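You operate a simulated robot arm through the tools that you are given. There is no shell and no other tool.

You are at the controls of a simulated robot arm. One attempt, no reset.

TASK
Put things in order on the white table. At the end: the grey corner pad stands where the pink adapter stood; the white bar marked five stands where the red block stood; the pink adapter from the white table stands where the white bar marked five stood; the red block is in the brown tray; whatever was shut is shut again. Leave all else as you found it, and nothing knocked over.
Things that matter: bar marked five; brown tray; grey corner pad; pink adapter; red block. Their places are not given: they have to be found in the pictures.

The check looks at the end state, three seconds after you hand in, the way a careful person would. Anything else that was tipped, shoved, dropped, spilled or broken makes it a failure.

THE ROBOT
A 6-joint arm with a two-finger parallel gripper, fixed in place. Base frame: the origin is at the foot of the arm, x ahead of it, y to its left, z up; the work surface is at about z = 800. Units: mm, degrees, N and s.
With the tool pointing down near the work surface it reaches from about 260 to 680 mm from the base axis. Its first joint turns from -66.0 to 66.0 degrees. Payload 2.9 kg.
The tool frame sits at the grasp point between the pads (the TCP): z along the fingers, y along the line on which they close. The tips reach 30 mm beyond it. Largest opening 110 mm; finger width 20, thickness 10; the body of the gripper, 48 by 112 mm, starts 55 mm behind the TCP.
Orientation is told as [roll, pitch, yaw] about the base's x, y, z axes, in that order, counted from this pose: with the fingers straight down and closing along the base's y, the tool's x points along the base's -x, its y along +y and its z along -z.

THE INTERFACE
- The arm moves only by the tool move_arm. Its argument "targets" is a list of rows, each a list of 3 entries, a list of its own where there are three numbers: the shift along the tool's x, y, z in units of 25 mm (1.0 is 25 mm), then the turn, a rotation vector about the tool's x, y, z in units of 6 degrees (1.0 is 6 degrees), then the opening, from 0 (shut) to 1 (fully open). In form: [[[dx, dy, dz], [ax, ay, az], fingers], ...]. A call has 1 to 20 rows; each row shifts and turns the commanded pose from where the row before left it, along the tool's axes as they then stand. A call with a number of a shift or a turn outside -1 to 1 is refused whole. A row lasts 0.2 s, in which the tool goes at most 50 mm and 8.6 degrees; a call with a longer step from one row to the next is refused whole, and so is a gripper value outside its range. Where a pose cannot be reached the arm comes as near as it can. A force on the tool above 40 N (or 10 N above the force at the start of the call, whichever is more), or a blocked arm, ends the call early, and 0.2 s more pass. The fingers move at their own pace (about 108 mm/s each) and stop on an object; they squeeze with about 35 N. The grip force told is the motor's: it shows also when the fingers shut on nothing. Time passes only in rows, and 0.2 s behind the last, so rows that do not move let the fingers close. It gives the time, the measured TCP pose, the force on the tool (base axes), the opening and the grip force at its end, in the units of the frame above (readings bear some noise), with the torque about the TCP (base axes, N m) and any sound that the robot's microphone picked up, and new pictures: "show" is both (left out), scene, wrist or none.
- Cameras (640 x 400 px; columns grow to the right, rows downward): "scene" is fixed at [75, 452.3, 1344.1]; the picture's right is [-0.70, -0.71, 0.00], its down [-0.62, 0.61, -0.49] and it looks along [0.35, -0.35, -0.87] (base axes); focal length 354 px, centre (320, 200). "wrist" rides on the gripper at [72, 17, -103] in the tool frame; the picture's right is [-0.23, 0.97, 0.00], its down [-0.76, -0.18, -0.62] and it looks along [-0.61, -0.14, 0.78] (tool axes); focal length 222 px, centre (320, 200).
- measure_at(camera, pixels): for up to 12 pixels [column, row] of the newest picture of that camera ("zoom" is the newest enlarged one), the place [x, y, z] in the base frame of the surface seen there, good to about 3 mm, but the place of the scene camera against the robot may be out by one fixed shift of up to 12 mm in any direction. No time passes.
- inspect(camera, box): a new picture of the part [left, top, right, bottom] of that camera's present view, enlarged. No time passes.
- hand_in(): hands the job in; it is judged then, once.

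Open the gripper and draw the arm clear of the work before you hand the job in, unless the task says otherwise.

The tools are called after "Call:" as name(argument=value, ...) on one line, values as JSON. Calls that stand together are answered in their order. move_arm: Moves the arm, as the interface text tells. Its arguments: {"type":"object","properties":{"targets":{"type":"array"},"show":{"type":"string","enum":["both","scene","wrist","none"]}},"required":["targets"]} The other tools are called the same way: measure_at (camera, pixels) gives the place of the surface under pixels of a picture; inspect (camera, box) takes an enlarged picture of a part of a camera's view; hand_in () hands the job in.

At the start:

```text
t: 0.0
tool_pos: [241.1, 303.2, 1027.7]
tool_rot: [0.0, 0.0, 0.0]
contact_force: [0.2, 0.3, -0.3]
wrist_torque: [0.0, 0.01, -0.02]
opening: 110.1
grip_force: 0.1
```

scene: 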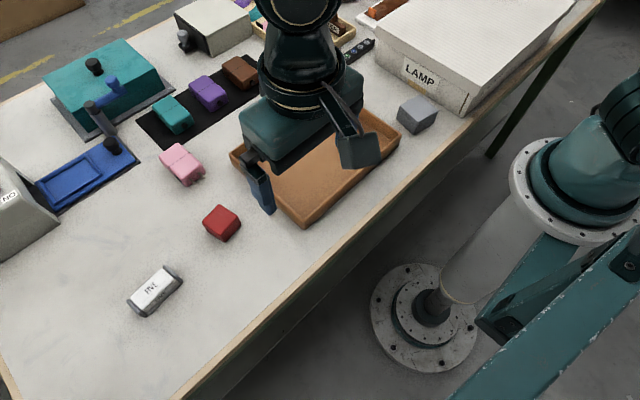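
wrist: 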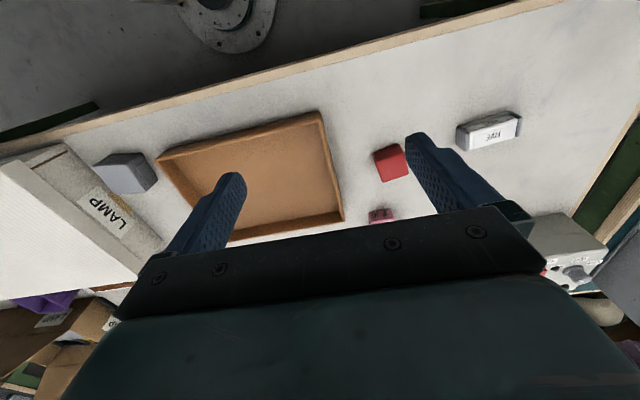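

The scene picture shows the pink adapter near (182,164), the red block near (222,223), the white bar near (155,291), the brown tray near (320,170) and a grey thing near (418,113). I enlarge these parts to find out what they are.

Call:
inspect(camera="scene", box=[100, 120, 280, 330])

Call:
inspect(camera="scene", box=[0, 20, 280, 195])

Call:
inspect(camera="scene", box=[220, 0, 480, 165])

Call:
inspect(camera="wrist", box=[60, 60, 560, 300])

Call:
measure_at(camera="scene", pixels=[[182, 152], [184, 178], [220, 214], [226, 236], [153, 290], [418, 105], [300, 220], [320, 170], [380, 128], [235, 155], [200, 180], [120, 250]])

```text
1.90 times, centred on (190, 225) of scene
```

zoom: 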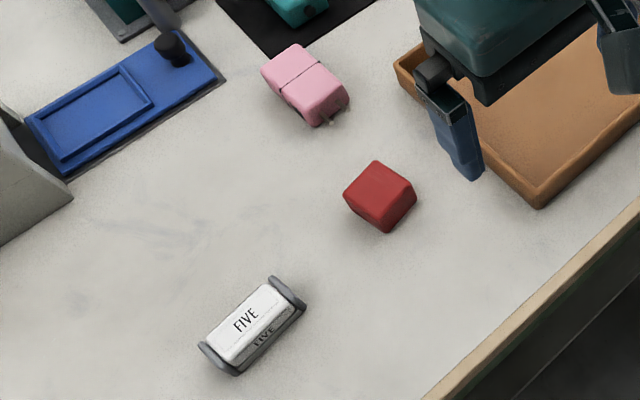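

```text
2.29 times, centred on (140, 108) of scene
```

zoom: 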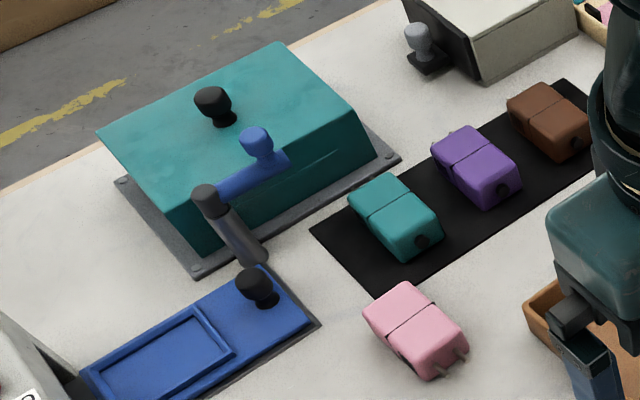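

```text
2.42 times, centred on (350, 82) of scene
```

zoom: 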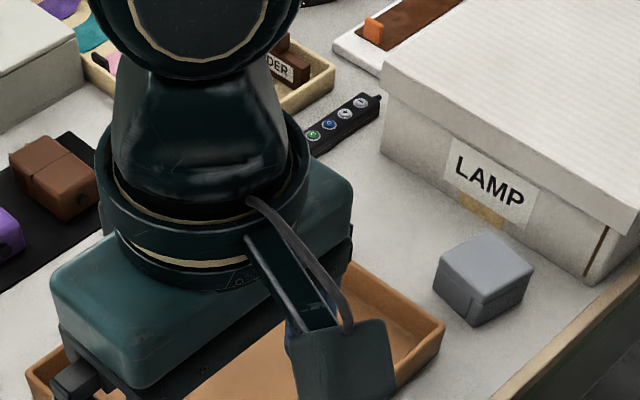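

```text
1.28 times, centred on (310, 180) of wrist
```

zoom: 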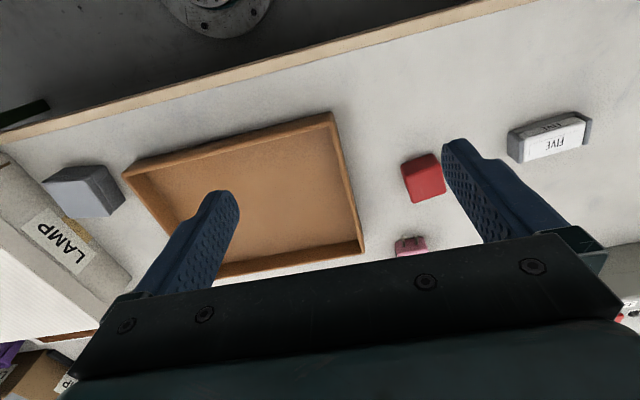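

```text
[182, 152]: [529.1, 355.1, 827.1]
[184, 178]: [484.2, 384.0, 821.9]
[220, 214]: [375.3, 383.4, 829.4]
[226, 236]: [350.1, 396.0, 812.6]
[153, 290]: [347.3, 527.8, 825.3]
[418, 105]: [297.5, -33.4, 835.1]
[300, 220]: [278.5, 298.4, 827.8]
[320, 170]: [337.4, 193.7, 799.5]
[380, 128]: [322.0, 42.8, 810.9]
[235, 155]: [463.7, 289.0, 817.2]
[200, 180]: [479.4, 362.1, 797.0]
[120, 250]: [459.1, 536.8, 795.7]
```

The grey object by the LAMP box looks like a block with a notch. I enlarge it further from both cameras, plus the far items.

Call:
inspect(camera="scene", box=[380, 80, 460, 140])

Call:
inspect(camera="wrist", box=[80, 140, 180, 210])

Call:
inspect(camera="wrist", box=[500, 180, 640, 360])

Call:
inspect(camera="scene", box=[180, 0, 420, 60])

Call:
inspect(camera="scene", box=[0, 130, 140, 270])

```text
6.67 times, centred on (420, 110) of scene
```

zoom: 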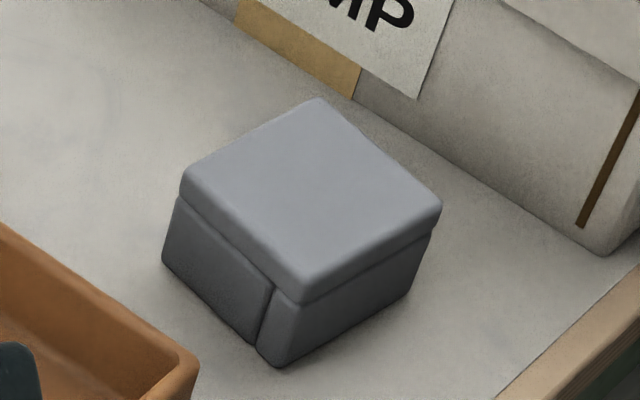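

```text
5.71 times, centred on (130, 175) of wrist
```

zoom: 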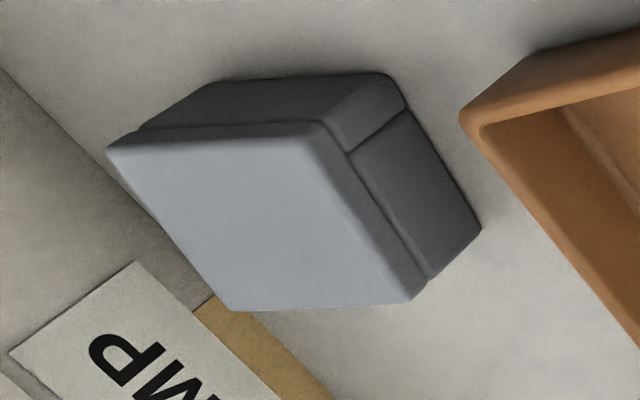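

```text
2.22 times, centred on (570, 270) of wrist
```

zoom: 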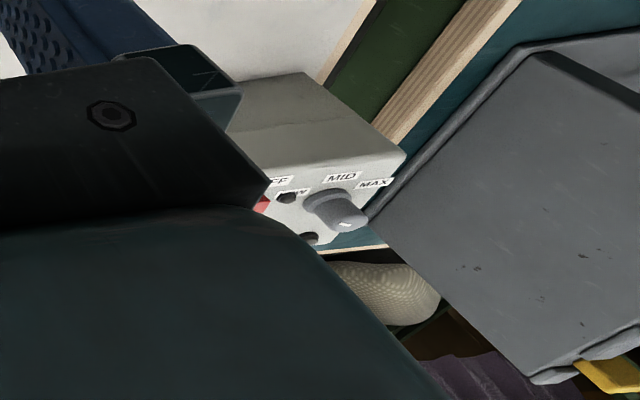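

```text
2.67 times, centred on (300, 30) of scene
```

zoom: 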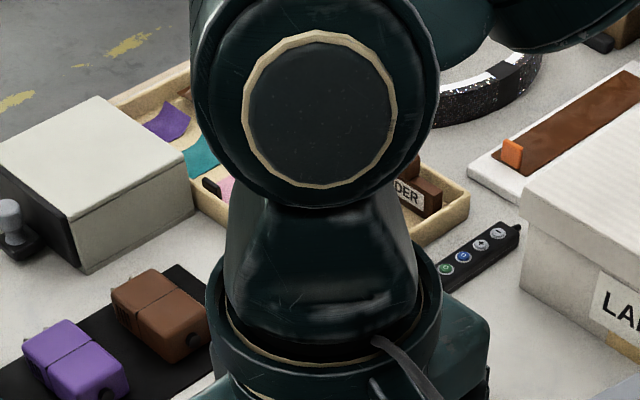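

```text
2.86 times, centred on (70, 200) of scene
```

zoom: 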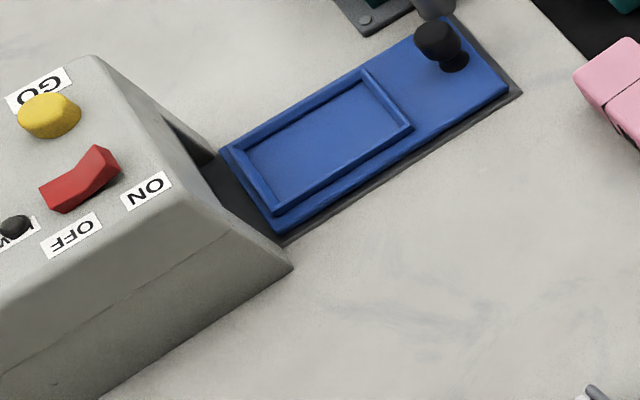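

The grey block by the LAMP box is the corner pad (notched, top at about z 835). I compare wrist and scene measurements of the same points to find the scene camera's shift.

Call:
measure_at(camera="wrist", pixels=[[102, 163], [136, 162], [153, 187], [120, 193], [374, 152], [400, 144], [410, 173], [383, 181], [467, 133], [519, 117], [517, 133], [469, 148]])

Call:
measure_at(camera="scene", pixels=[[420, 96], [435, 111], [417, 124], [403, 106], [221, 205], [240, 217], [222, 227], [204, 218], [128, 296], [164, 267], [175, 276], [140, 308]])

```text
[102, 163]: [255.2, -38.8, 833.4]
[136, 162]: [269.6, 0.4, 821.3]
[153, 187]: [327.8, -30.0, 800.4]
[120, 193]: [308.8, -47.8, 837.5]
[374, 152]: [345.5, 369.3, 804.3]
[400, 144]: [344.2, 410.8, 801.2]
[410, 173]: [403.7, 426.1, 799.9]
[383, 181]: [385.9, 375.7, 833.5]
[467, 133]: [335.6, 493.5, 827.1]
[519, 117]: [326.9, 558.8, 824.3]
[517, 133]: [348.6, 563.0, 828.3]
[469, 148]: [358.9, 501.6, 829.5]
```

```text
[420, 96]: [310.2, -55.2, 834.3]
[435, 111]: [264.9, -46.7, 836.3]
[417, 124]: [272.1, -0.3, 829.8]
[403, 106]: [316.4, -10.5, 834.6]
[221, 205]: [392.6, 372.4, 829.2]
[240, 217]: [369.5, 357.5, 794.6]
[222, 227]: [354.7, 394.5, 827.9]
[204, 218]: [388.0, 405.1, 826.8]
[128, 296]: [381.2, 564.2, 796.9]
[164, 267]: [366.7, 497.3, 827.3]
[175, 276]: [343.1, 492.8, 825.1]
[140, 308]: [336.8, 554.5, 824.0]
```

I move to hover above the red block (about (370,385)) at z ≈ 950 to measure its place and yaw with the wrist camera.

Call:
move_arm(targets=[[[-0.6, 0.547, 0.4], [0, 0, 0], 1], [[-0.6, 0.547, 0.4], [0, 0, 0], 1], [[-0.6, 0.547, 0.4], [0, 0, 0], 1], [[-0.6, 0.547, 0.4], [0, 0, 0], 1], [[-0.6, 0.547, 0.4], [0, 0, 0], 1], [[-0.6, 0.547, 0.4], [0, 0, 0], 1], [[-0.6, 0, 0], [0, 0, 0], 1], [[-0.6, 0, 0], [0, 0, 0], 1], [[0, 0, 0], [0, 0, 0], 1]])

```text
t: 2.0
tool_pos: [361.7, 385.7, 969.4]
tool_rot: [0.0, 0.0, -0.1]
contact_force: [0.2, -0.4, -0.5]
wrist_torque: [0.0, -0.01, -0.01]
opening: 109.7
grip_force: 0.2
```

scene: 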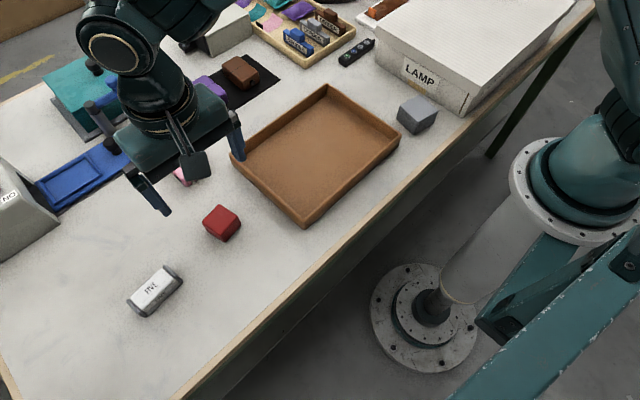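
wrist: 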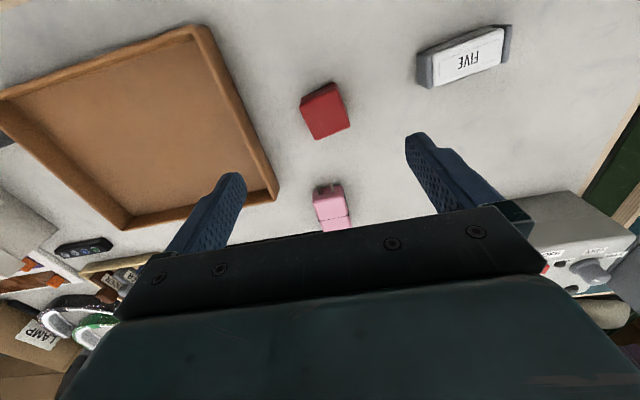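

The tray now lies open in view: corners near (230,155), (327,85), (400,135) and (307,225). I measure tray, red block, bar and pad from the scene camera and the red block and bar from the wrist camera, with enlargements.

Call:
inspect(camera="wrist", box=[270, 60, 390, 240])

Call:
measure_at(camera="zoom", pixels=[[320, 100], [300, 130], [345, 120], [320, 70], [310, 160], [350, 150], [310, 330], [340, 300]])

Call:
inspect(camera="scene", box=[190, 190, 260, 250])

Call:
measure_at(camera="scene", pixels=[[232, 157], [327, 87], [398, 138], [306, 223], [320, 160], [300, 190], [250, 160], [326, 102], [380, 138], [308, 210]])

Call:
inspect(camera="scene", box=[180, 0, 420, 150])

```text
2.22 times, centred on (330, 150) of wrist
```

zoom: 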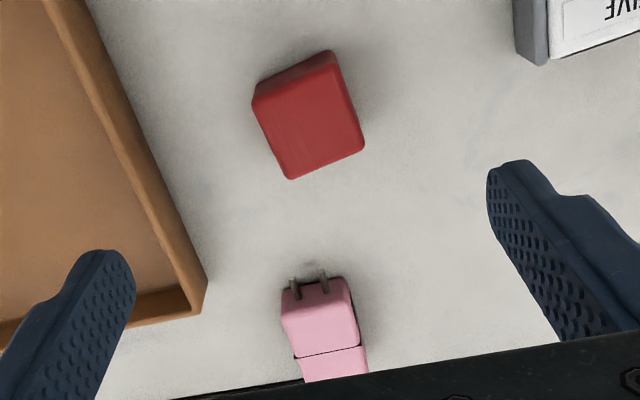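

```text
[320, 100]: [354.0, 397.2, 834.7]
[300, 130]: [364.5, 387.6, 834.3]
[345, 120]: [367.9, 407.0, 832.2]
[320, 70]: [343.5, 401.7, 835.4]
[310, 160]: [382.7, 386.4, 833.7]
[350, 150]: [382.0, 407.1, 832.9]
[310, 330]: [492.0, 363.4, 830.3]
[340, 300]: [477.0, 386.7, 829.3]
```

```text
6.67 times, centred on (225, 220) of scene
```

zoom: 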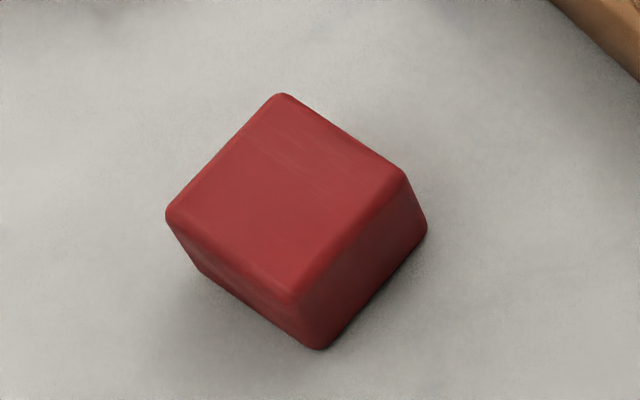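

```text
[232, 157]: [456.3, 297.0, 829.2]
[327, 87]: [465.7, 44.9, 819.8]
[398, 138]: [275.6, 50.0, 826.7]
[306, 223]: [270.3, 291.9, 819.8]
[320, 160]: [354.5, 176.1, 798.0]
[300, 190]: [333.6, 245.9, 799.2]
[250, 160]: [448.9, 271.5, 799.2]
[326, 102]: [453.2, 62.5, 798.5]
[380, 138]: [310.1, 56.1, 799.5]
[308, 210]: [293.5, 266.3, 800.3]
```

```text
2.67 times, centred on (300, 75) of scene
```

zoom: 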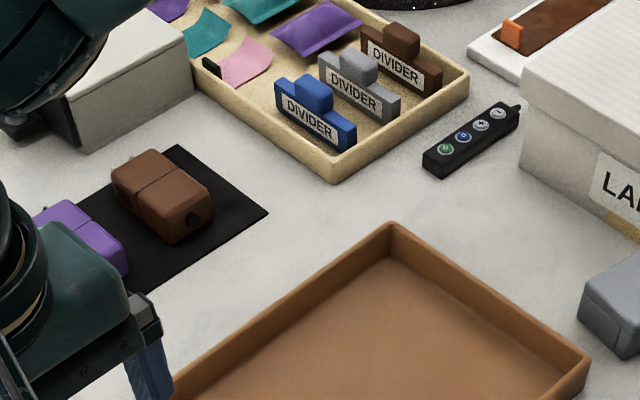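

I measure the red block's top corners (a little inset) in both cameras to find its centre, yaw and the scene shift.

Call:
measure_at(camera="wrist", pixels=[[335.5, 87], [347, 124], [317.5, 137], [303, 108], [326, 114], [427, 56], [505, 35], [503, 60], [432, 82], [318, 190], [340, 190], [335, 215]])

Call:
measure_at(camera="scene", pixels=[[219.8, 206], [236, 216], [220.5, 232.5], [204, 221.5], [220, 219], [418, 110], [420, 96], [436.5, 111.5], [418, 122], [402, 106]])

```text
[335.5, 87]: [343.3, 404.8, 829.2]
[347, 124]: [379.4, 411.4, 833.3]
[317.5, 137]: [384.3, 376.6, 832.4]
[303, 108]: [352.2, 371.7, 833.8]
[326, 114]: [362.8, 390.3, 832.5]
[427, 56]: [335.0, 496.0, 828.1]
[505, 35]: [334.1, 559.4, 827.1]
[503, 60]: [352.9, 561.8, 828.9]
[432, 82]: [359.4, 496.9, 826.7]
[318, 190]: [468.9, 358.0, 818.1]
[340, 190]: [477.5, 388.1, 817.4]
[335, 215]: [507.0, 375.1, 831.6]
```

```text
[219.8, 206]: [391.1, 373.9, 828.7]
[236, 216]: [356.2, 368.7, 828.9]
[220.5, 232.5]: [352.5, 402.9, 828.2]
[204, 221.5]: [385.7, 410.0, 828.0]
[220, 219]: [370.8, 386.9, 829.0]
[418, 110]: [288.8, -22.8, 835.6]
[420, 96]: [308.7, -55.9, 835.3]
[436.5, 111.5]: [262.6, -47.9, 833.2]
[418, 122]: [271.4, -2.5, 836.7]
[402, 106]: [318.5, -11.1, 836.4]
```

From the wrist, the red block's centre is about (365,391), top z 833, yaw about +9°; the scene camera reads about (+6.5,-2,-4) off. I align over it and descend to z ≈ 895 to check.

Call:
move_arm(targets=[[[-0.12, 0.22, 0.8], [0, 0, 0], 1], [[0, 0, 0.8], [0, 0, -0.75], 1], [[0, 0, 0.8], [0, 0, -0.75], 1], [[0, 0, 0.5], [0, 0, 0], 1], [[0, 0, 0], [0, 0, 0], 1]])

```text
t: 3.2
tool_pos: [362.7, 391.9, 895.9]
tool_rot: [0.1, 0.0, 9.0]
contact_force: [0.6, -0.1, 0.6]
wrist_torque: [0.02, 0.04, -0.02]
opening: 110.0
grip_force: 0.1
```

scene: 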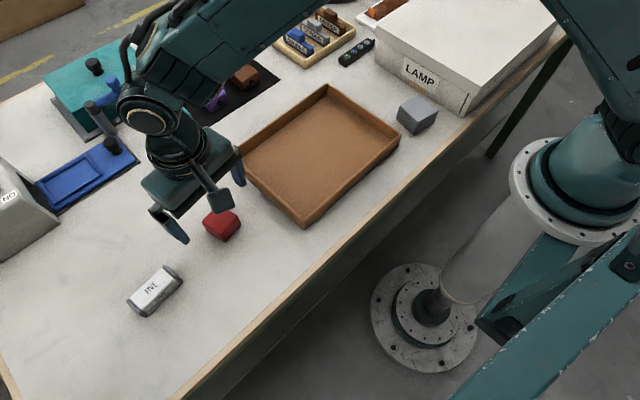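
wrist: 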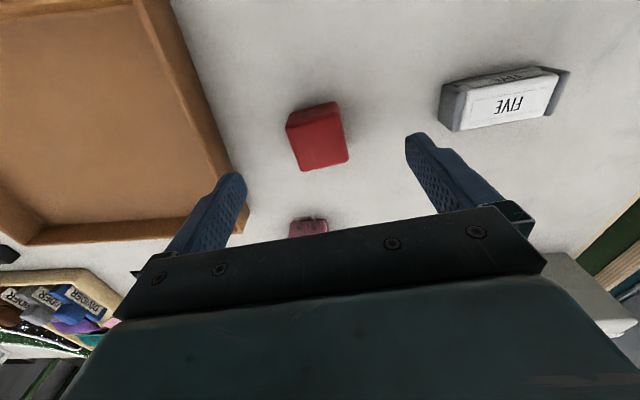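

The block is seen at (317,136) between the fingers. I re-measure its top corners, and the bar at (505,100), while close.

Call:
inspect(camera="wrist", box=[270, 90, 370, 180])

Call:
measure_at(camera="wrist", pixels=[[290, 130], [337, 117], [345, 159], [303, 168], [318, 145], [464, 101], [553, 84], [546, 109], [464, 126]])

```text
4.44 times, centred on (320, 135) of wrist
```

zoom: 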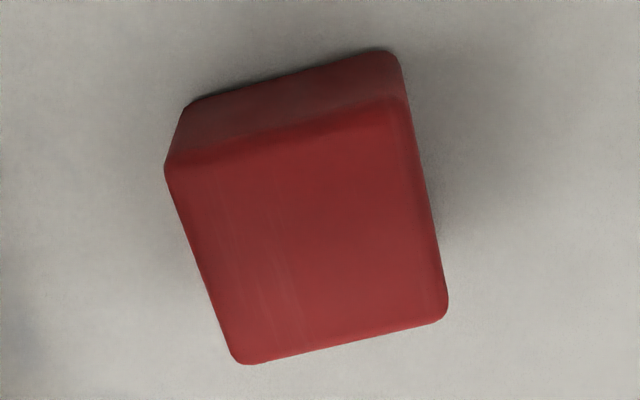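

```text
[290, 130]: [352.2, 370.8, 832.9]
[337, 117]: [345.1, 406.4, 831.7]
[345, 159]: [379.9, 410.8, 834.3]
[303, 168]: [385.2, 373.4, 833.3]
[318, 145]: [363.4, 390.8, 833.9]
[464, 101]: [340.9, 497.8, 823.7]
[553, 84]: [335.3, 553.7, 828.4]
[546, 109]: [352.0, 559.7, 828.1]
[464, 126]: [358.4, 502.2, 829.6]
```

Block centre about (365.5,390.5), yaw 8–9°. I descend to TCP z ≈ 835 (tips 5 mm above the table) and close.

Call:
move_arm(targets=[[[-0.08, -0.07, 0.6], [0, 0, 0], 1], [[0, 0, 0.6], [0, 0, 0], 1], [[0, 0, 0.6], [0, 0, 0], 1], [[0, 0, 0.63], [0, 0, 0], 1], [[0, 0, 0], [0, 0, 0], 1], [[0, 0, 0], [0, 0, 0], 0.3], [[0, 0, 0], [0, 0, 0], 0.3], [[0, 0, 0], [0, 0, 0], 0.3], [[0, 0, 0], [0, 0, 0], 0.3]])

```text
t: 5.2
tool_pos: [365.9, 389.2, 834.9]
tool_rot: [0.0, -0.1, 9.0]
contact_force: [-0.1, 0.4, 0.4]
wrist_torque: [0.01, -0.05, 0.01]
opening: 43.2
grip_force: 35.1
```

scene: 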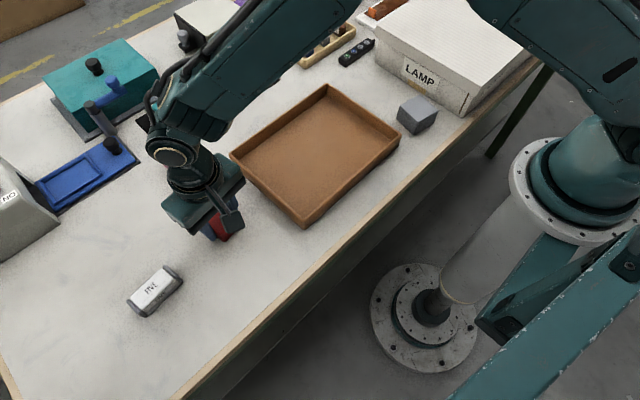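
wrist: 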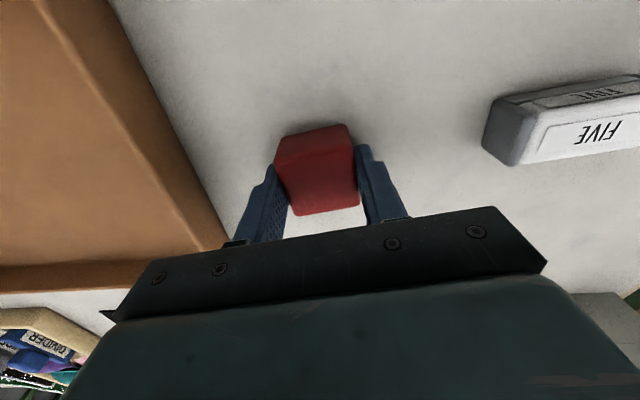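

Gripped at 43 mm with 35 N. I lift 80 mm and carry the block over the tray centre, about (362,172).

Call:
move_arm(targets=[[[0, 0, -0.8], [0, 0, 0], 0.3], [[0, 0, -0.8], [0, 0, 0], 0.3], [[0, 0, -0.8], [0, 0, 0], 0.3], [[0, 0, -0.8], [0, 0, 0], 0.3], [[0.126, -0.713, 0], [0, 0, 0], 0.3], [[0.126, -0.713, 0], [0, 0, 0], 0.3], [[0.126, -0.713, 0], [0, 0, 0], 0.3], [[0.126, -0.713, 0], [0, 0, 0], 0.3], [[0.126, -0.713, 0], [0, 0, 0], 0.3], [[0.126, -0.713, 0], [0, 0, 0], 0.3], [[0.126, -0.713, 0], [0, 0, 0], 0.3], [[0.126, -0.713, 0], [0, 0, 0], 0.3], [[0.126, -0.713, 0], [0, 0, 0], 0.3], [[0.126, -0.713, 0], [0, 0, 0], 0.3], [[0.126, -0.713, 0], [0, 0, 0], 0.3], [[0.126, -0.713, 0], [0, 0, 0], 0.3], [[0, 0, 0], [0, 0, 0], 0.3]])

```text
t: 8.8
tool_pos: [364.1, 172.8, 915.1]
tool_rot: [0.0, 0.0, 9.0]
contact_force: [-0.5, 0.3, -1.2]
wrist_torque: [0.02, -0.02, 0.03]
opening: 43.1
grip_force: 34.9
```

scene: 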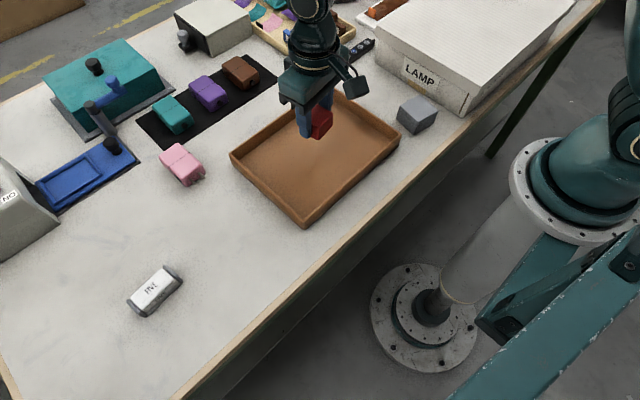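
wrist: 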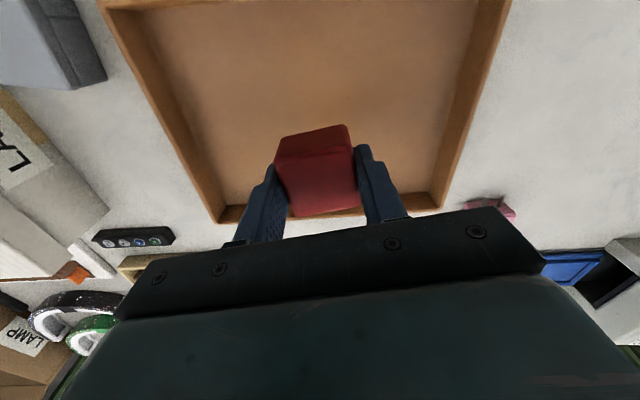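

The block hangs over the tray floor. I measure the tray floor height by wrist and the now unobstructed pink adapter by scene before lowering.

Call:
measure_at(camera="wrist", pixels=[[240, 80], [300, 60], [360, 90], [410, 100], [560, 60], [620, 120]])

Call:
inspect(camera="scene", box=[140, 130, 220, 200])

Call:
measure_at(camera="scene", pixels=[[161, 156], [179, 145], [203, 167], [186, 181], [182, 160], [170, 150], [194, 173], [340, 180], [215, 200]])

```text
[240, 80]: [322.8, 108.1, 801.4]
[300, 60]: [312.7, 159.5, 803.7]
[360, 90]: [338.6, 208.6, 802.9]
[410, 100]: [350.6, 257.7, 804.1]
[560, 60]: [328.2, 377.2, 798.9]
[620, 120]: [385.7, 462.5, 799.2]
```

```text
5.71 times, centred on (180, 165) of scene
```

zoom: 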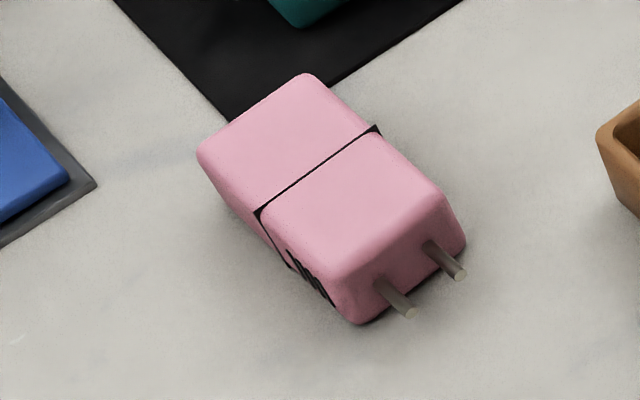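

```text
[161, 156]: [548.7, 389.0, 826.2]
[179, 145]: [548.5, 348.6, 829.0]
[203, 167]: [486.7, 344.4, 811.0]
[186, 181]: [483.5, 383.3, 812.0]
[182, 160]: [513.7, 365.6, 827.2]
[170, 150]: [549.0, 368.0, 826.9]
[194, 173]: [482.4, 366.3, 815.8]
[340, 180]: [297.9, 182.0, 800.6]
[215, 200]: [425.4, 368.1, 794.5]
```

Tray floor is at about 803, 3–4 mm above the table. I lower to TCP z ≈ 839, open partly, and rise again.

Call:
move_arm(targets=[[[0, 0, 0.7], [0, 0, 0], 0.3], [[0, 0, 0.7], [0, 0, 0], 0.3], [[0, 0, 0.7], [0, 0, 0], 0.3], [[0, 0, 0.6], [0, 0, 0], 0.3], [[0, 0, 0.34], [0, 0, 0], 0.3], [[0, 0, 0], [0, 0, 0], 0.3], [[0, 0, 0], [0, 0, 0], 0.3]], show="wrist")

```text
t: 10.4
tool_pos: [362.0, 173.3, 838.8]
tool_rot: [0.0, 0.0, 9.0]
contact_force: [-2.1, -2.5, 12.8]
wrist_torque: [-0.09, 0.16, 0.01]
opening: 43.6
grip_force: 33.9
```

wrist: 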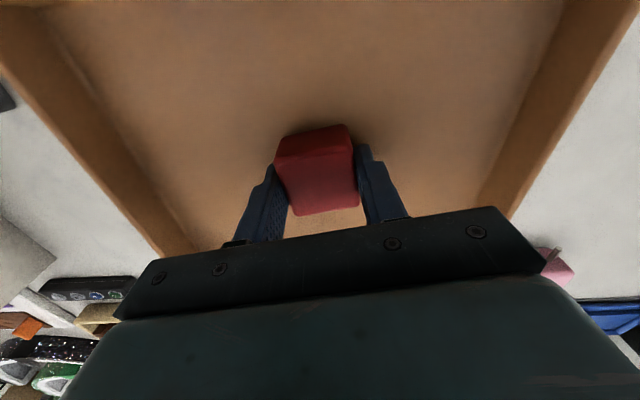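

The force of 12.8 N up shows the block rests on the tray floor. I open and rise.

Call:
move_arm(targets=[[[0, 0, 0], [0, 0, 0], 0.65], [[0, 0, 0], [0, 0, 0], 0.65], [[0, 0, 0], [0, 0, 0], 0.65], [[0, 0, -0.6], [0, 0, 0], 0.65], [[0, 0, -0.9], [0, 0, 0], 0.65], [[0, 0, -0.9], [0, 0, 0], 0.65], [[0, 0, -0.9], [0, 0, 0], 0.65], [[0, 0, -0.9], [0, 0, 0], 1], [[0, 0, 0], [0, 0, 0], 1]])

```text
t: 12.4
tool_pos: [361.6, 173.0, 944.0]
tool_rot: [0.0, 0.0, 9.0]
contact_force: [-0.3, -0.1, -0.7]
wrist_torque: [0.01, 0.01, 0.01]
opening: 109.9
grip_force: 0.0
```

scene: 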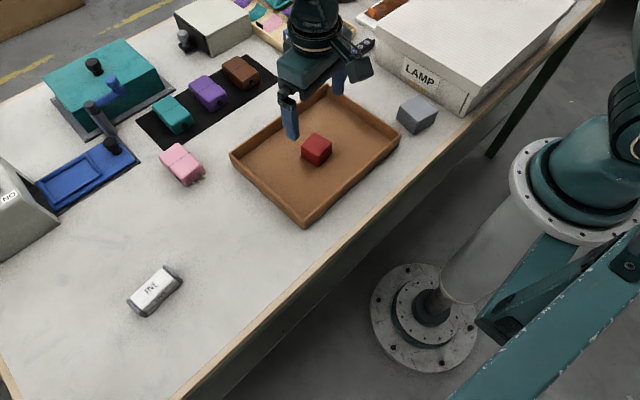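
wrist: 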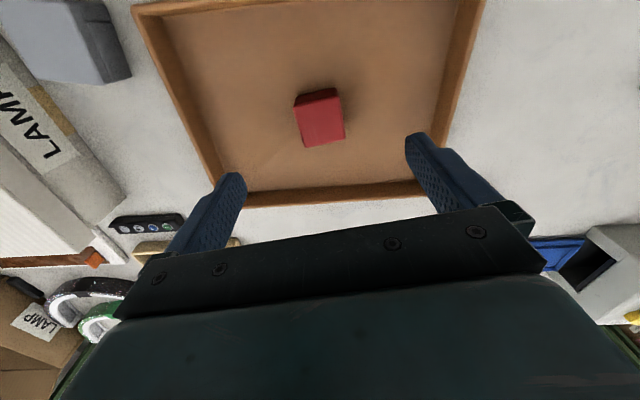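

The red block sits in the tray at (316,149). Next I carry the open gripper over the white bar, about (346,528).

Call:
move_arm(targets=[[[-0.102, 0.8825, 0], [0, 0, 0], 1], [[-0.102, 0.8825, 0], [0, 0, 0], 1], [[-0.102, 0.8825, 0], [0, 0, 0], 1], [[-0.102, 0.8825, 0], [0, 0, 0], 1], [[-0.102, 0.8825, 0], [0, 0, 0], 1], [[-0.102, 0.8825, 0], [0, 0, 0], 1], [[-0.102, 0.8825, 0], [0, 0, 0], 1], [[-0.102, 0.8825, 0], [0, 0, 0], 1], [[-0.102, 0.8825, 0], [0, 0, 0], 1], [[-0.102, 0.8825, 0], [0, 0, 0], 1], [[-0.102, 0.8825, 0], [0, 0, 0], 1], [[-0.102, 0.8825, 0], [0, 0, 0], 1], [[-0.102, 0.8825, 0], [0, 0, 0], 1], [[-0.102, 0.8825, 0], [0, 0, 0], 1], [[-0.102, 0.8825, 0], [0, 0, 0], 1], [[-0.102, 0.8825, 0], [0, 0, 0], 1], [[0, 0, 0], [0, 0, 0], 1]])

Call:
inspect(camera="wrist", box=[250, 60, 430, 180])

Call:
inspect(camera="scene", box=[110, 250, 200, 330])

```text
t: 16.0
tool_pos: [345.7, 530.1, 943.9]
tool_rot: [0.0, 0.0, 9.0]
contact_force: [-0.2, 0.7, -0.4]
wrist_torque: [0.02, -0.03, 0.02]
opening: 109.6
grip_force: 0.1
```

scene: 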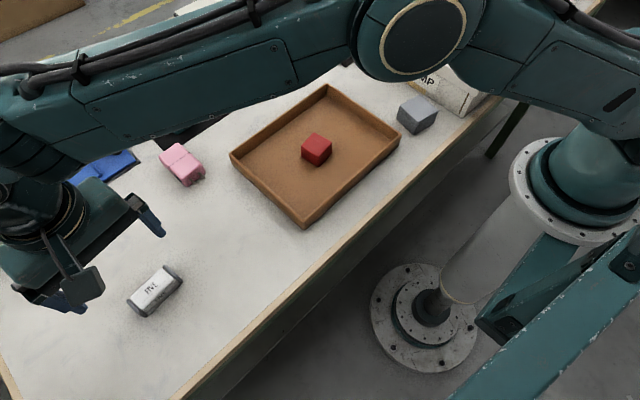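
wrist: 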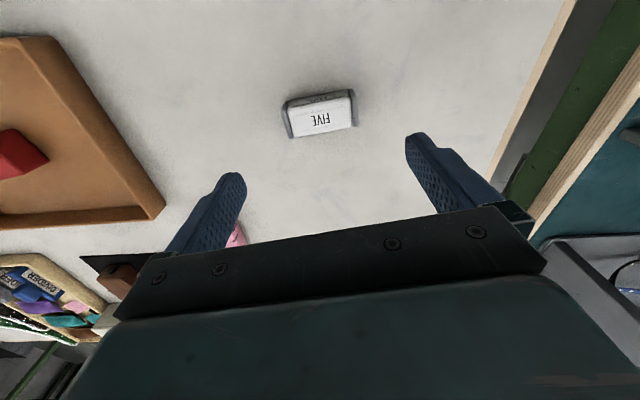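

```text
3.33 times, centred on (340, 120) of wrist
```

zoom: 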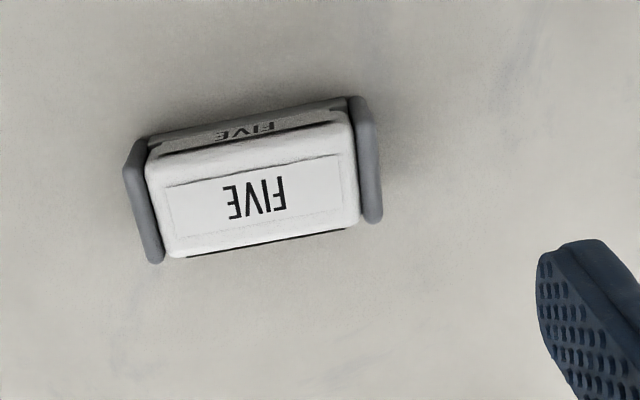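

```text
5.00 times, centred on (155, 290) of scene
```

zoom: 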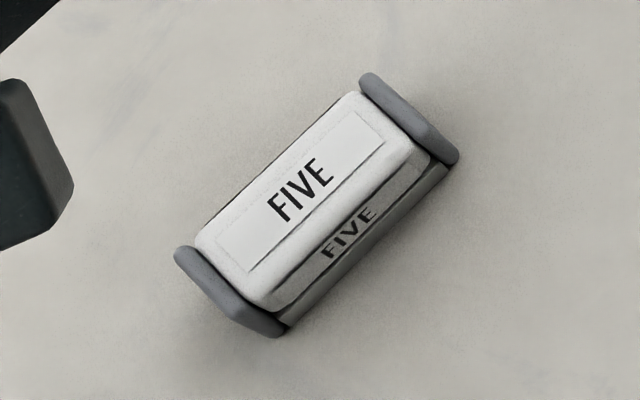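

The bar with its grey end plates is at (320,112) in the wrist view. I measure its end plates and face to find centre and yaw.

Call:
measure_at(camera="wrist", pixels=[[285, 107], [290, 135], [353, 93], [356.5, 122], [294, 110], [298, 132], [347, 98], [349, 122], [321, 114]])

Call:
measure_at(camera="zoom", pixels=[[372, 85], [447, 158], [182, 256], [272, 328], [345, 105], [410, 150], [210, 240], [265, 295]])

```text
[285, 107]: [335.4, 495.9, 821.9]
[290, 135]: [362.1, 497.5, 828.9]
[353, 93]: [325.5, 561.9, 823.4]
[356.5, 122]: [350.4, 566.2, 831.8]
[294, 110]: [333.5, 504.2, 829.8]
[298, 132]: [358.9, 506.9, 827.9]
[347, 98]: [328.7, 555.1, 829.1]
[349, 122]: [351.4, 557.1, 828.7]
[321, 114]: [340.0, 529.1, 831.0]
```

```text
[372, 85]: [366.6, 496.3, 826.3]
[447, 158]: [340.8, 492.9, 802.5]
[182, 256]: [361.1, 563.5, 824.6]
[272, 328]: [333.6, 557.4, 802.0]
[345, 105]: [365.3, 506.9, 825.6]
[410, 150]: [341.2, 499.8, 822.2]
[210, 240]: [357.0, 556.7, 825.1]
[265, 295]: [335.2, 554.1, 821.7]
```

Bar centre is about (343.6,530), yaw about 8°, top about 829, length about 70. I descend to z ≈ 834.5 and grip it by the end plates.

Call:
move_arm(targets=[[[0.083, 0.013, 0.73], [0, 0, 0.2], 1], [[0, 0, 0.73], [0, 0, 0], 1], [[0, 0, 0.73], [0, 0, 0], 1], [[0, 0, 0.73], [0, 0, 0], 1], [[0, 0, 0.73], [0, 0, 0], 1], [[0, 0, 0.71], [0, 0, 0], 1], [[0, 0, 0], [0, 0, 0], 1], [[0, 0, 0], [0, 0, 0], 1]])

```text
t: 17.8
tool_pos: [344.1, 529.6, 835.8]
tool_rot: [-0.1, 0.0, 7.8]
contact_force: [0.0, -1.2, 0.1]
wrist_torque: [0.02, -0.06, 0.05]
opening: 109.9
grip_force: 0.1
```

scene: 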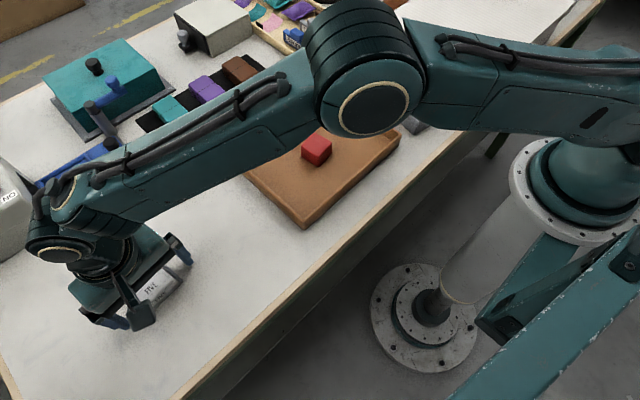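
wrist: 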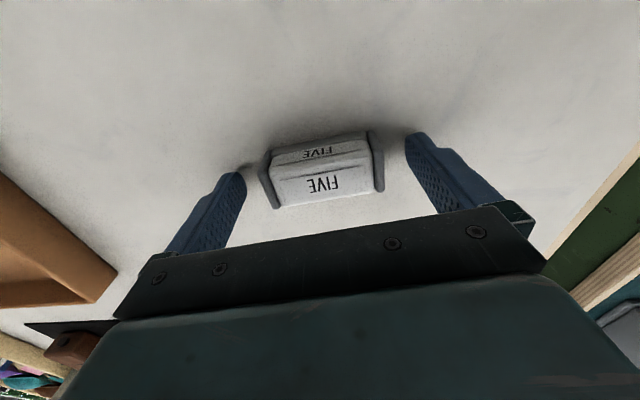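

The bar lies between the fingers, plates at (268,180) and (377,160). I take one more measurement for its exact place, then close.

Call:
measure_at(camera="wrist", pixels=[[265, 165], [274, 202], [373, 142], [381, 182], [322, 180], [278, 168], [366, 150], [280, 200], [368, 190]])

Call:
move_arm(targets=[[[0, 0, 0.04], [0, 0, 0], 0.5], [[0, 0, 0], [0, 0, 0], 0.5], [[0, 0, 0], [0, 0, 0], 0.5], [[0, 0, 0], [0, 0, 0], 0.5]])

```text
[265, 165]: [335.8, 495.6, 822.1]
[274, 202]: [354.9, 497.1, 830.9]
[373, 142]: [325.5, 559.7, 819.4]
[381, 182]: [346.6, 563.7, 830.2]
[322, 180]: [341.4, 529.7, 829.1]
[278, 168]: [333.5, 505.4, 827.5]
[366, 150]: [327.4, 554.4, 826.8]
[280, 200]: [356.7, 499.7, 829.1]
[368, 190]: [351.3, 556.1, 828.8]
```

```text
t: 18.8
tool_pos: [345.2, 530.3, 834.6]
tool_rot: [0.2, 0.0, 7.9]
contact_force: [0.2, -2.0, 5.1]
wrist_torque: [-0.15, -0.07, -0.01]
opening: 72.4
grip_force: 34.8
```

scene: 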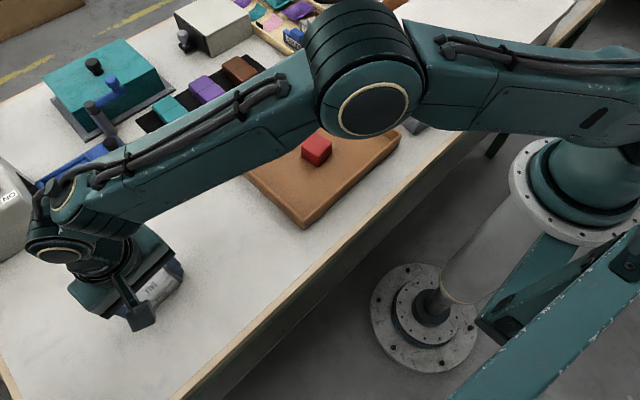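
wrist: 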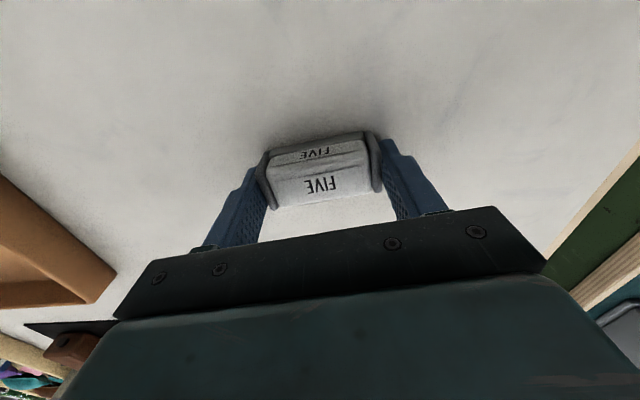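

Gripped at 72 mm. I lift 60 mm and carry the bar to the red block's former place (365.5,390.5).

Call:
move_arm(targets=[[[0, 0, -0.8], [0, 0, 0], 0.5], [[0, 0, -0.8], [0, 0, 0], 0.5], [[0, 0, -0.8], [0, 0, 0], 0.5], [[-0.0144, -0.706, 0], [0, 0, 0], 0.5], [[-0.0144, -0.706, 0], [0, 0, 0], 0.5], [[-0.0144, -0.706, 0], [0, 0, 0], 0.5], [[-0.0144, -0.706, 0], [0, 0, 0], 0.5], [[-0.0144, -0.706, 0], [0, 0, 0], 0.5], [[-0.0144, -0.706, 0], [0, 0, 0], 0.5], [[-0.0144, -0.706, 0], [0, 0, 0], 0.5], [[-0.0144, -0.706, 0], [0, 0, 0], 0.5], [[0, 0, 0.8], [0, 0, 0], 0.5], [[0, 0, 0.8], [0, 0, 0], 0.5], [[0, 0, 0.4], [0, 0, 0], 0.5], [[0, 0, 0], [0, 0, 0], 0.5], [[0, 0, 0], [0, 0, 0], 0.5]])

```text
t: 22.2
tool_pos: [367.3, 390.8, 844.3]
tool_rot: [0.0, 0.0, 7.7]
contact_force: [0.1, -0.5, 0.4]
wrist_torque: [0.02, 0.01, -0.03]
opening: 72.4
grip_force: 34.7
```

scene: 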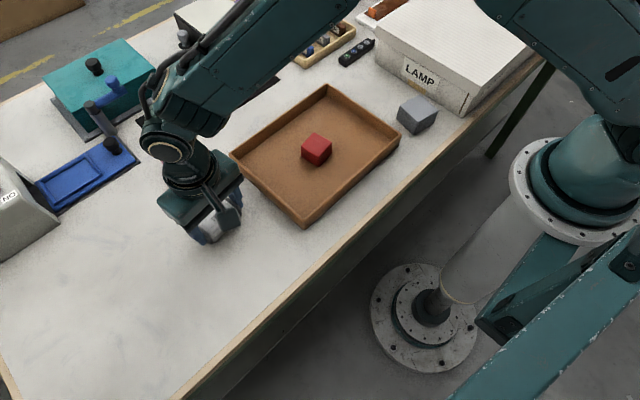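
wrist: 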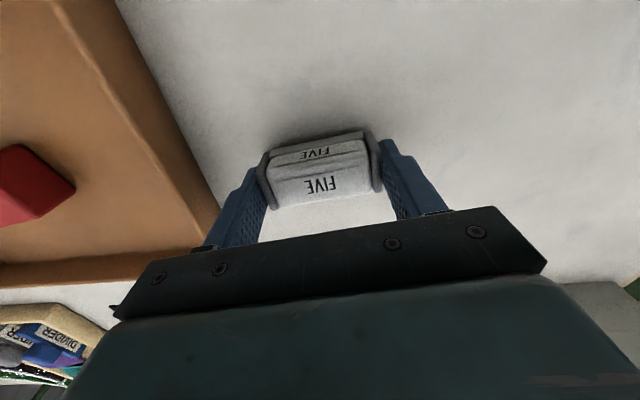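

The bar hangs 10 mm above its place at tool (367,391). I lower it, check the touch force, then open and rise.

Call:
move_arm(targets=[[[0, 0, 0.2], [0, 0, 0], 0.5], [[0, 0, 0.18], [0, 0, 0], 0.5], [[0, 0, 0.03], [0, 0, 0], 0.5], [[0, 0, 0], [0, 0, 0], 0.5]], show="none")

```text
t: 23.2
tool_pos: [366.9, 390.4, 834.3]
tool_rot: [0.1, 0.0, 7.7]
contact_force: [-2.6, -3.3, 11.5]
wrist_torque: [-0.21, 0.07, -0.04]
opening: 72.3
grip_force: 34.6
```

The bar rests on the table (11.5 N up at z 834.3). I open and rise straight up.

Call:
move_arm(targets=[[[0, 0, 0], [0, 0, 0], 1], [[0, 0, 0], [0, 0, 0], 1], [[0, 0, 0], [0, 0, 0], 1], [[0, 0, -0.5], [0, 0, 0], 1], [[0, 0, -0.9], [0, 0, 0], 1], [[0, 0, -0.9], [0, 0, 0], 1], [[0, 0, -0.9], [0, 0, 0], 1], [[0, 0, -0.9], [0, 0, 0], 1], [[0, 0, 0], [0, 0, 0], 1]])

Call:
inspect(camera="wrist", box=[200, 60, 440, 240])

Call:
measure_at(camera="wrist", pixels=[[294, 110], [298, 132], [347, 98], [349, 122], [321, 114]])

```text
t: 25.2
tool_pos: [367.2, 388.2, 935.1]
tool_rot: [-0.1, 0.0, 7.8]
contact_force: [0.2, 0.4, -0.2]
wrist_torque: [-0.01, 0.0, 0.01]
opening: 110.1
grip_force: 0.0
```

scene: 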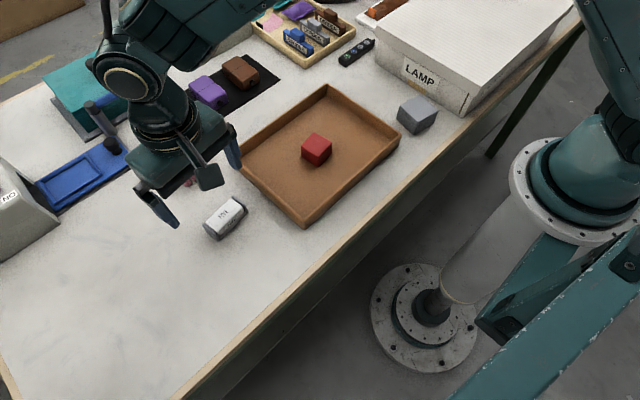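
wrist: 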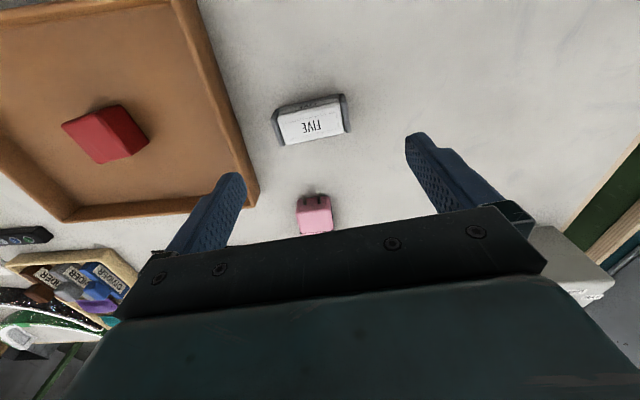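

```text
2.22 times, centred on (320, 150) of wrist
```

zoom: 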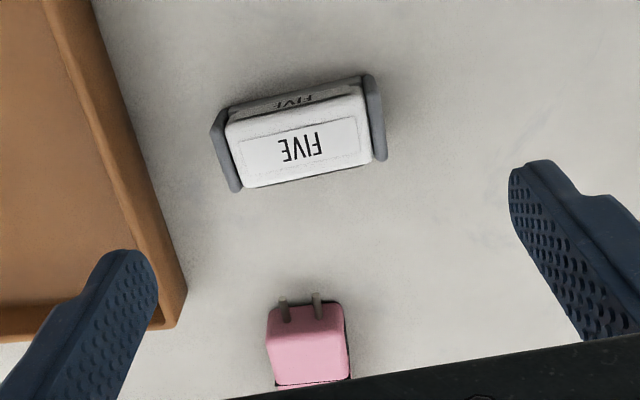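

```text
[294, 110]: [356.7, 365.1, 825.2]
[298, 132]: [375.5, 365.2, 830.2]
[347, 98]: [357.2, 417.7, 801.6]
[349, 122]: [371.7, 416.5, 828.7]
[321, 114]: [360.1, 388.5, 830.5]
```

I verify the bar's placed position from its end plates, at (275,120), (283,144), (342,97) and (347,129) in the wrist view.

Call:
measure_at(camera="wrist", pixels=[[273.5, 120], [281.5, 143], [342.5, 98], [347, 128], [281, 118], [288, 141], [336, 102], [341, 131], [307, 192], [318, 225]])

Call:
measure_at(camera="scene", pixels=[[235, 199], [246, 209], [204, 222], [213, 237], [225, 215]])

```text
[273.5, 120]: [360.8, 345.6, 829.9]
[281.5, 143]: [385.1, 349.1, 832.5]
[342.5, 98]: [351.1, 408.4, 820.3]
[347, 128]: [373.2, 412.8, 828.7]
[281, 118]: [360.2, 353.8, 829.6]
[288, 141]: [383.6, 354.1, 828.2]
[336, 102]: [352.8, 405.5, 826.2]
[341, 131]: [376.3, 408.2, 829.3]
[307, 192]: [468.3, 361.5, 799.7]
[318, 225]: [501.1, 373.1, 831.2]
```

```text
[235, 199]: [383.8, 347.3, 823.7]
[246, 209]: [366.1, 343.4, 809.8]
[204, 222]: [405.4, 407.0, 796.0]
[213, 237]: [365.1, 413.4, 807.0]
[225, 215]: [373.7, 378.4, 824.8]
```

The bar now measures about (368,380), some 10 mm off in y from where I meant it. I check with an enlarged scene view before correcting, and see whether the red block did the same on release.

Call:
inspect(camera="scene", box=[180, 180, 270, 250])

Call:
measure_at(camera="zoom", pixels=[[390, 115], [468, 180], [170, 240], [265, 330], [320, 215]])

Call:
measure_at(camera="wrist", pixels=[[66, 126], [118, 106], [146, 137], [100, 160], [102, 133]])

Call:
measure_at(camera="scene", pixels=[[316, 134], [331, 143], [318, 156], [303, 148], [316, 145]])

```text
5.71 times, centred on (225, 215) of scene
```

zoom: 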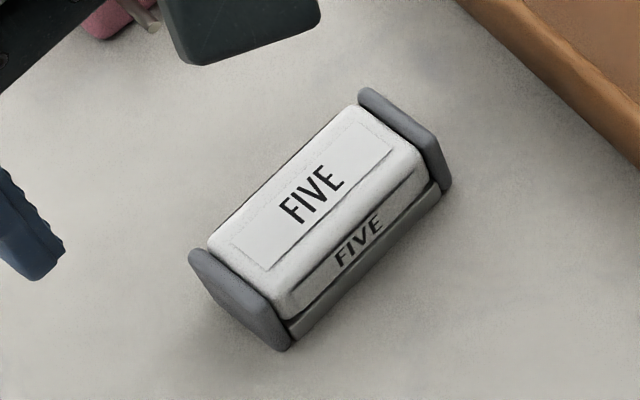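

```text
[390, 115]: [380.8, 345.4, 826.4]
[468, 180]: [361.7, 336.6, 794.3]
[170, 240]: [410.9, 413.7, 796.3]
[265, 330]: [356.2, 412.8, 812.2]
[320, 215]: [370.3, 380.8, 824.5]
```

```text
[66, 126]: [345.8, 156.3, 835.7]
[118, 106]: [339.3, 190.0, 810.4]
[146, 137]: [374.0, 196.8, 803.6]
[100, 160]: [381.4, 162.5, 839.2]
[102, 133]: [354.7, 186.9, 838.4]
```

```text
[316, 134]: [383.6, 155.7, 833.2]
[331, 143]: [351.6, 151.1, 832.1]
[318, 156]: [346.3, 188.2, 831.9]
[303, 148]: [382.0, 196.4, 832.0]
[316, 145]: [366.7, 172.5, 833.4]
```

I measure the white top face's corners in the zoom to get the bar's true centre.

Call:
measure_at(camera="zoom", pixels=[[357, 112], [414, 155], [285, 283], [218, 242], [317, 196], [368, 97], [437, 145], [196, 257], [283, 322]])

```text
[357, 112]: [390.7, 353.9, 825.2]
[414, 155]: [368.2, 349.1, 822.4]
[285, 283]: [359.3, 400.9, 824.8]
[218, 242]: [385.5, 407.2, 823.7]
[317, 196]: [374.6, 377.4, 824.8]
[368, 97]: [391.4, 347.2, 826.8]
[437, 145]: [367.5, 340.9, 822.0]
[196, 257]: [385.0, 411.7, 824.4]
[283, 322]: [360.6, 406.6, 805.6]
```

The bar is at about (368.5,380), so I regrasp it there and shift it by about (-3,+10). I descend over it first.

Call:
move_arm(targets=[[[-0.008, -0.384, 0.6], [0, 0, 0], 1], [[0, 0, 0.6], [0, 0, 0], 1], [[0, 0, 0.6], [0, 0, 0], 1], [[0, 0, 0.6], [0, 0, 0], 1], [[0, 0, 0.6], [0, 0, 0], 1], [[0, 0, 0.6], [0, 0, 0], 1], [[0, 0, 0.4], [0, 0, 0], 1], [[0, 0, 0], [0, 0, 0], 1]])

Call:
measure_at(camera="wrist", pixels=[[278, 168], [366, 150], [280, 200], [368, 190], [322, 180]])

```text
t: 27.0
tool_pos: [367.9, 378.7, 835.4]
tool_rot: [-0.1, 0.0, 7.9]
contact_force: [0.0, -0.5, -0.3]
wrist_torque: [0.07, -0.01, 0.0]
opening: 110.2
grip_force: 0.1
```

scene: 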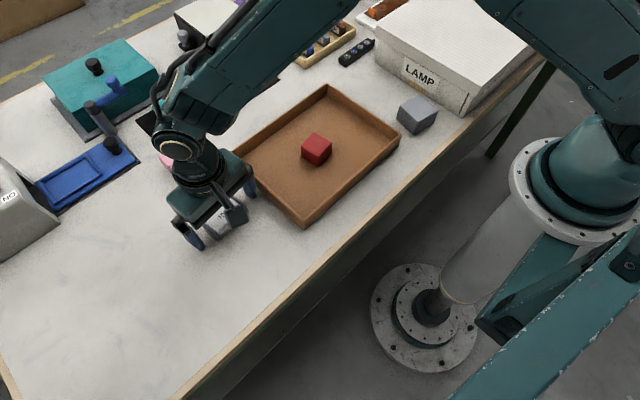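
wrist: 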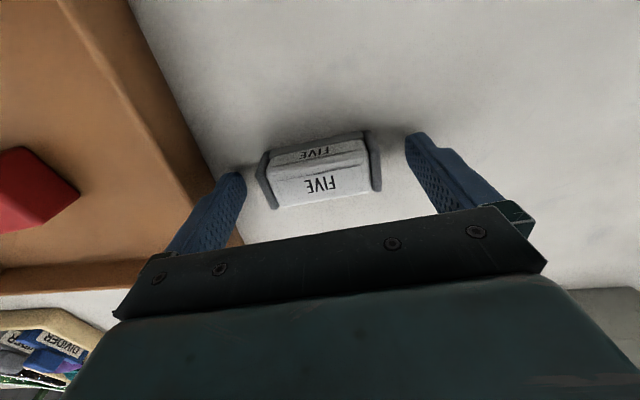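

```text
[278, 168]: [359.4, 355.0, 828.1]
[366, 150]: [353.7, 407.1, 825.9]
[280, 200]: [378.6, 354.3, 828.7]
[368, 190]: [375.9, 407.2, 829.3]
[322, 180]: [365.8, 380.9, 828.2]
```

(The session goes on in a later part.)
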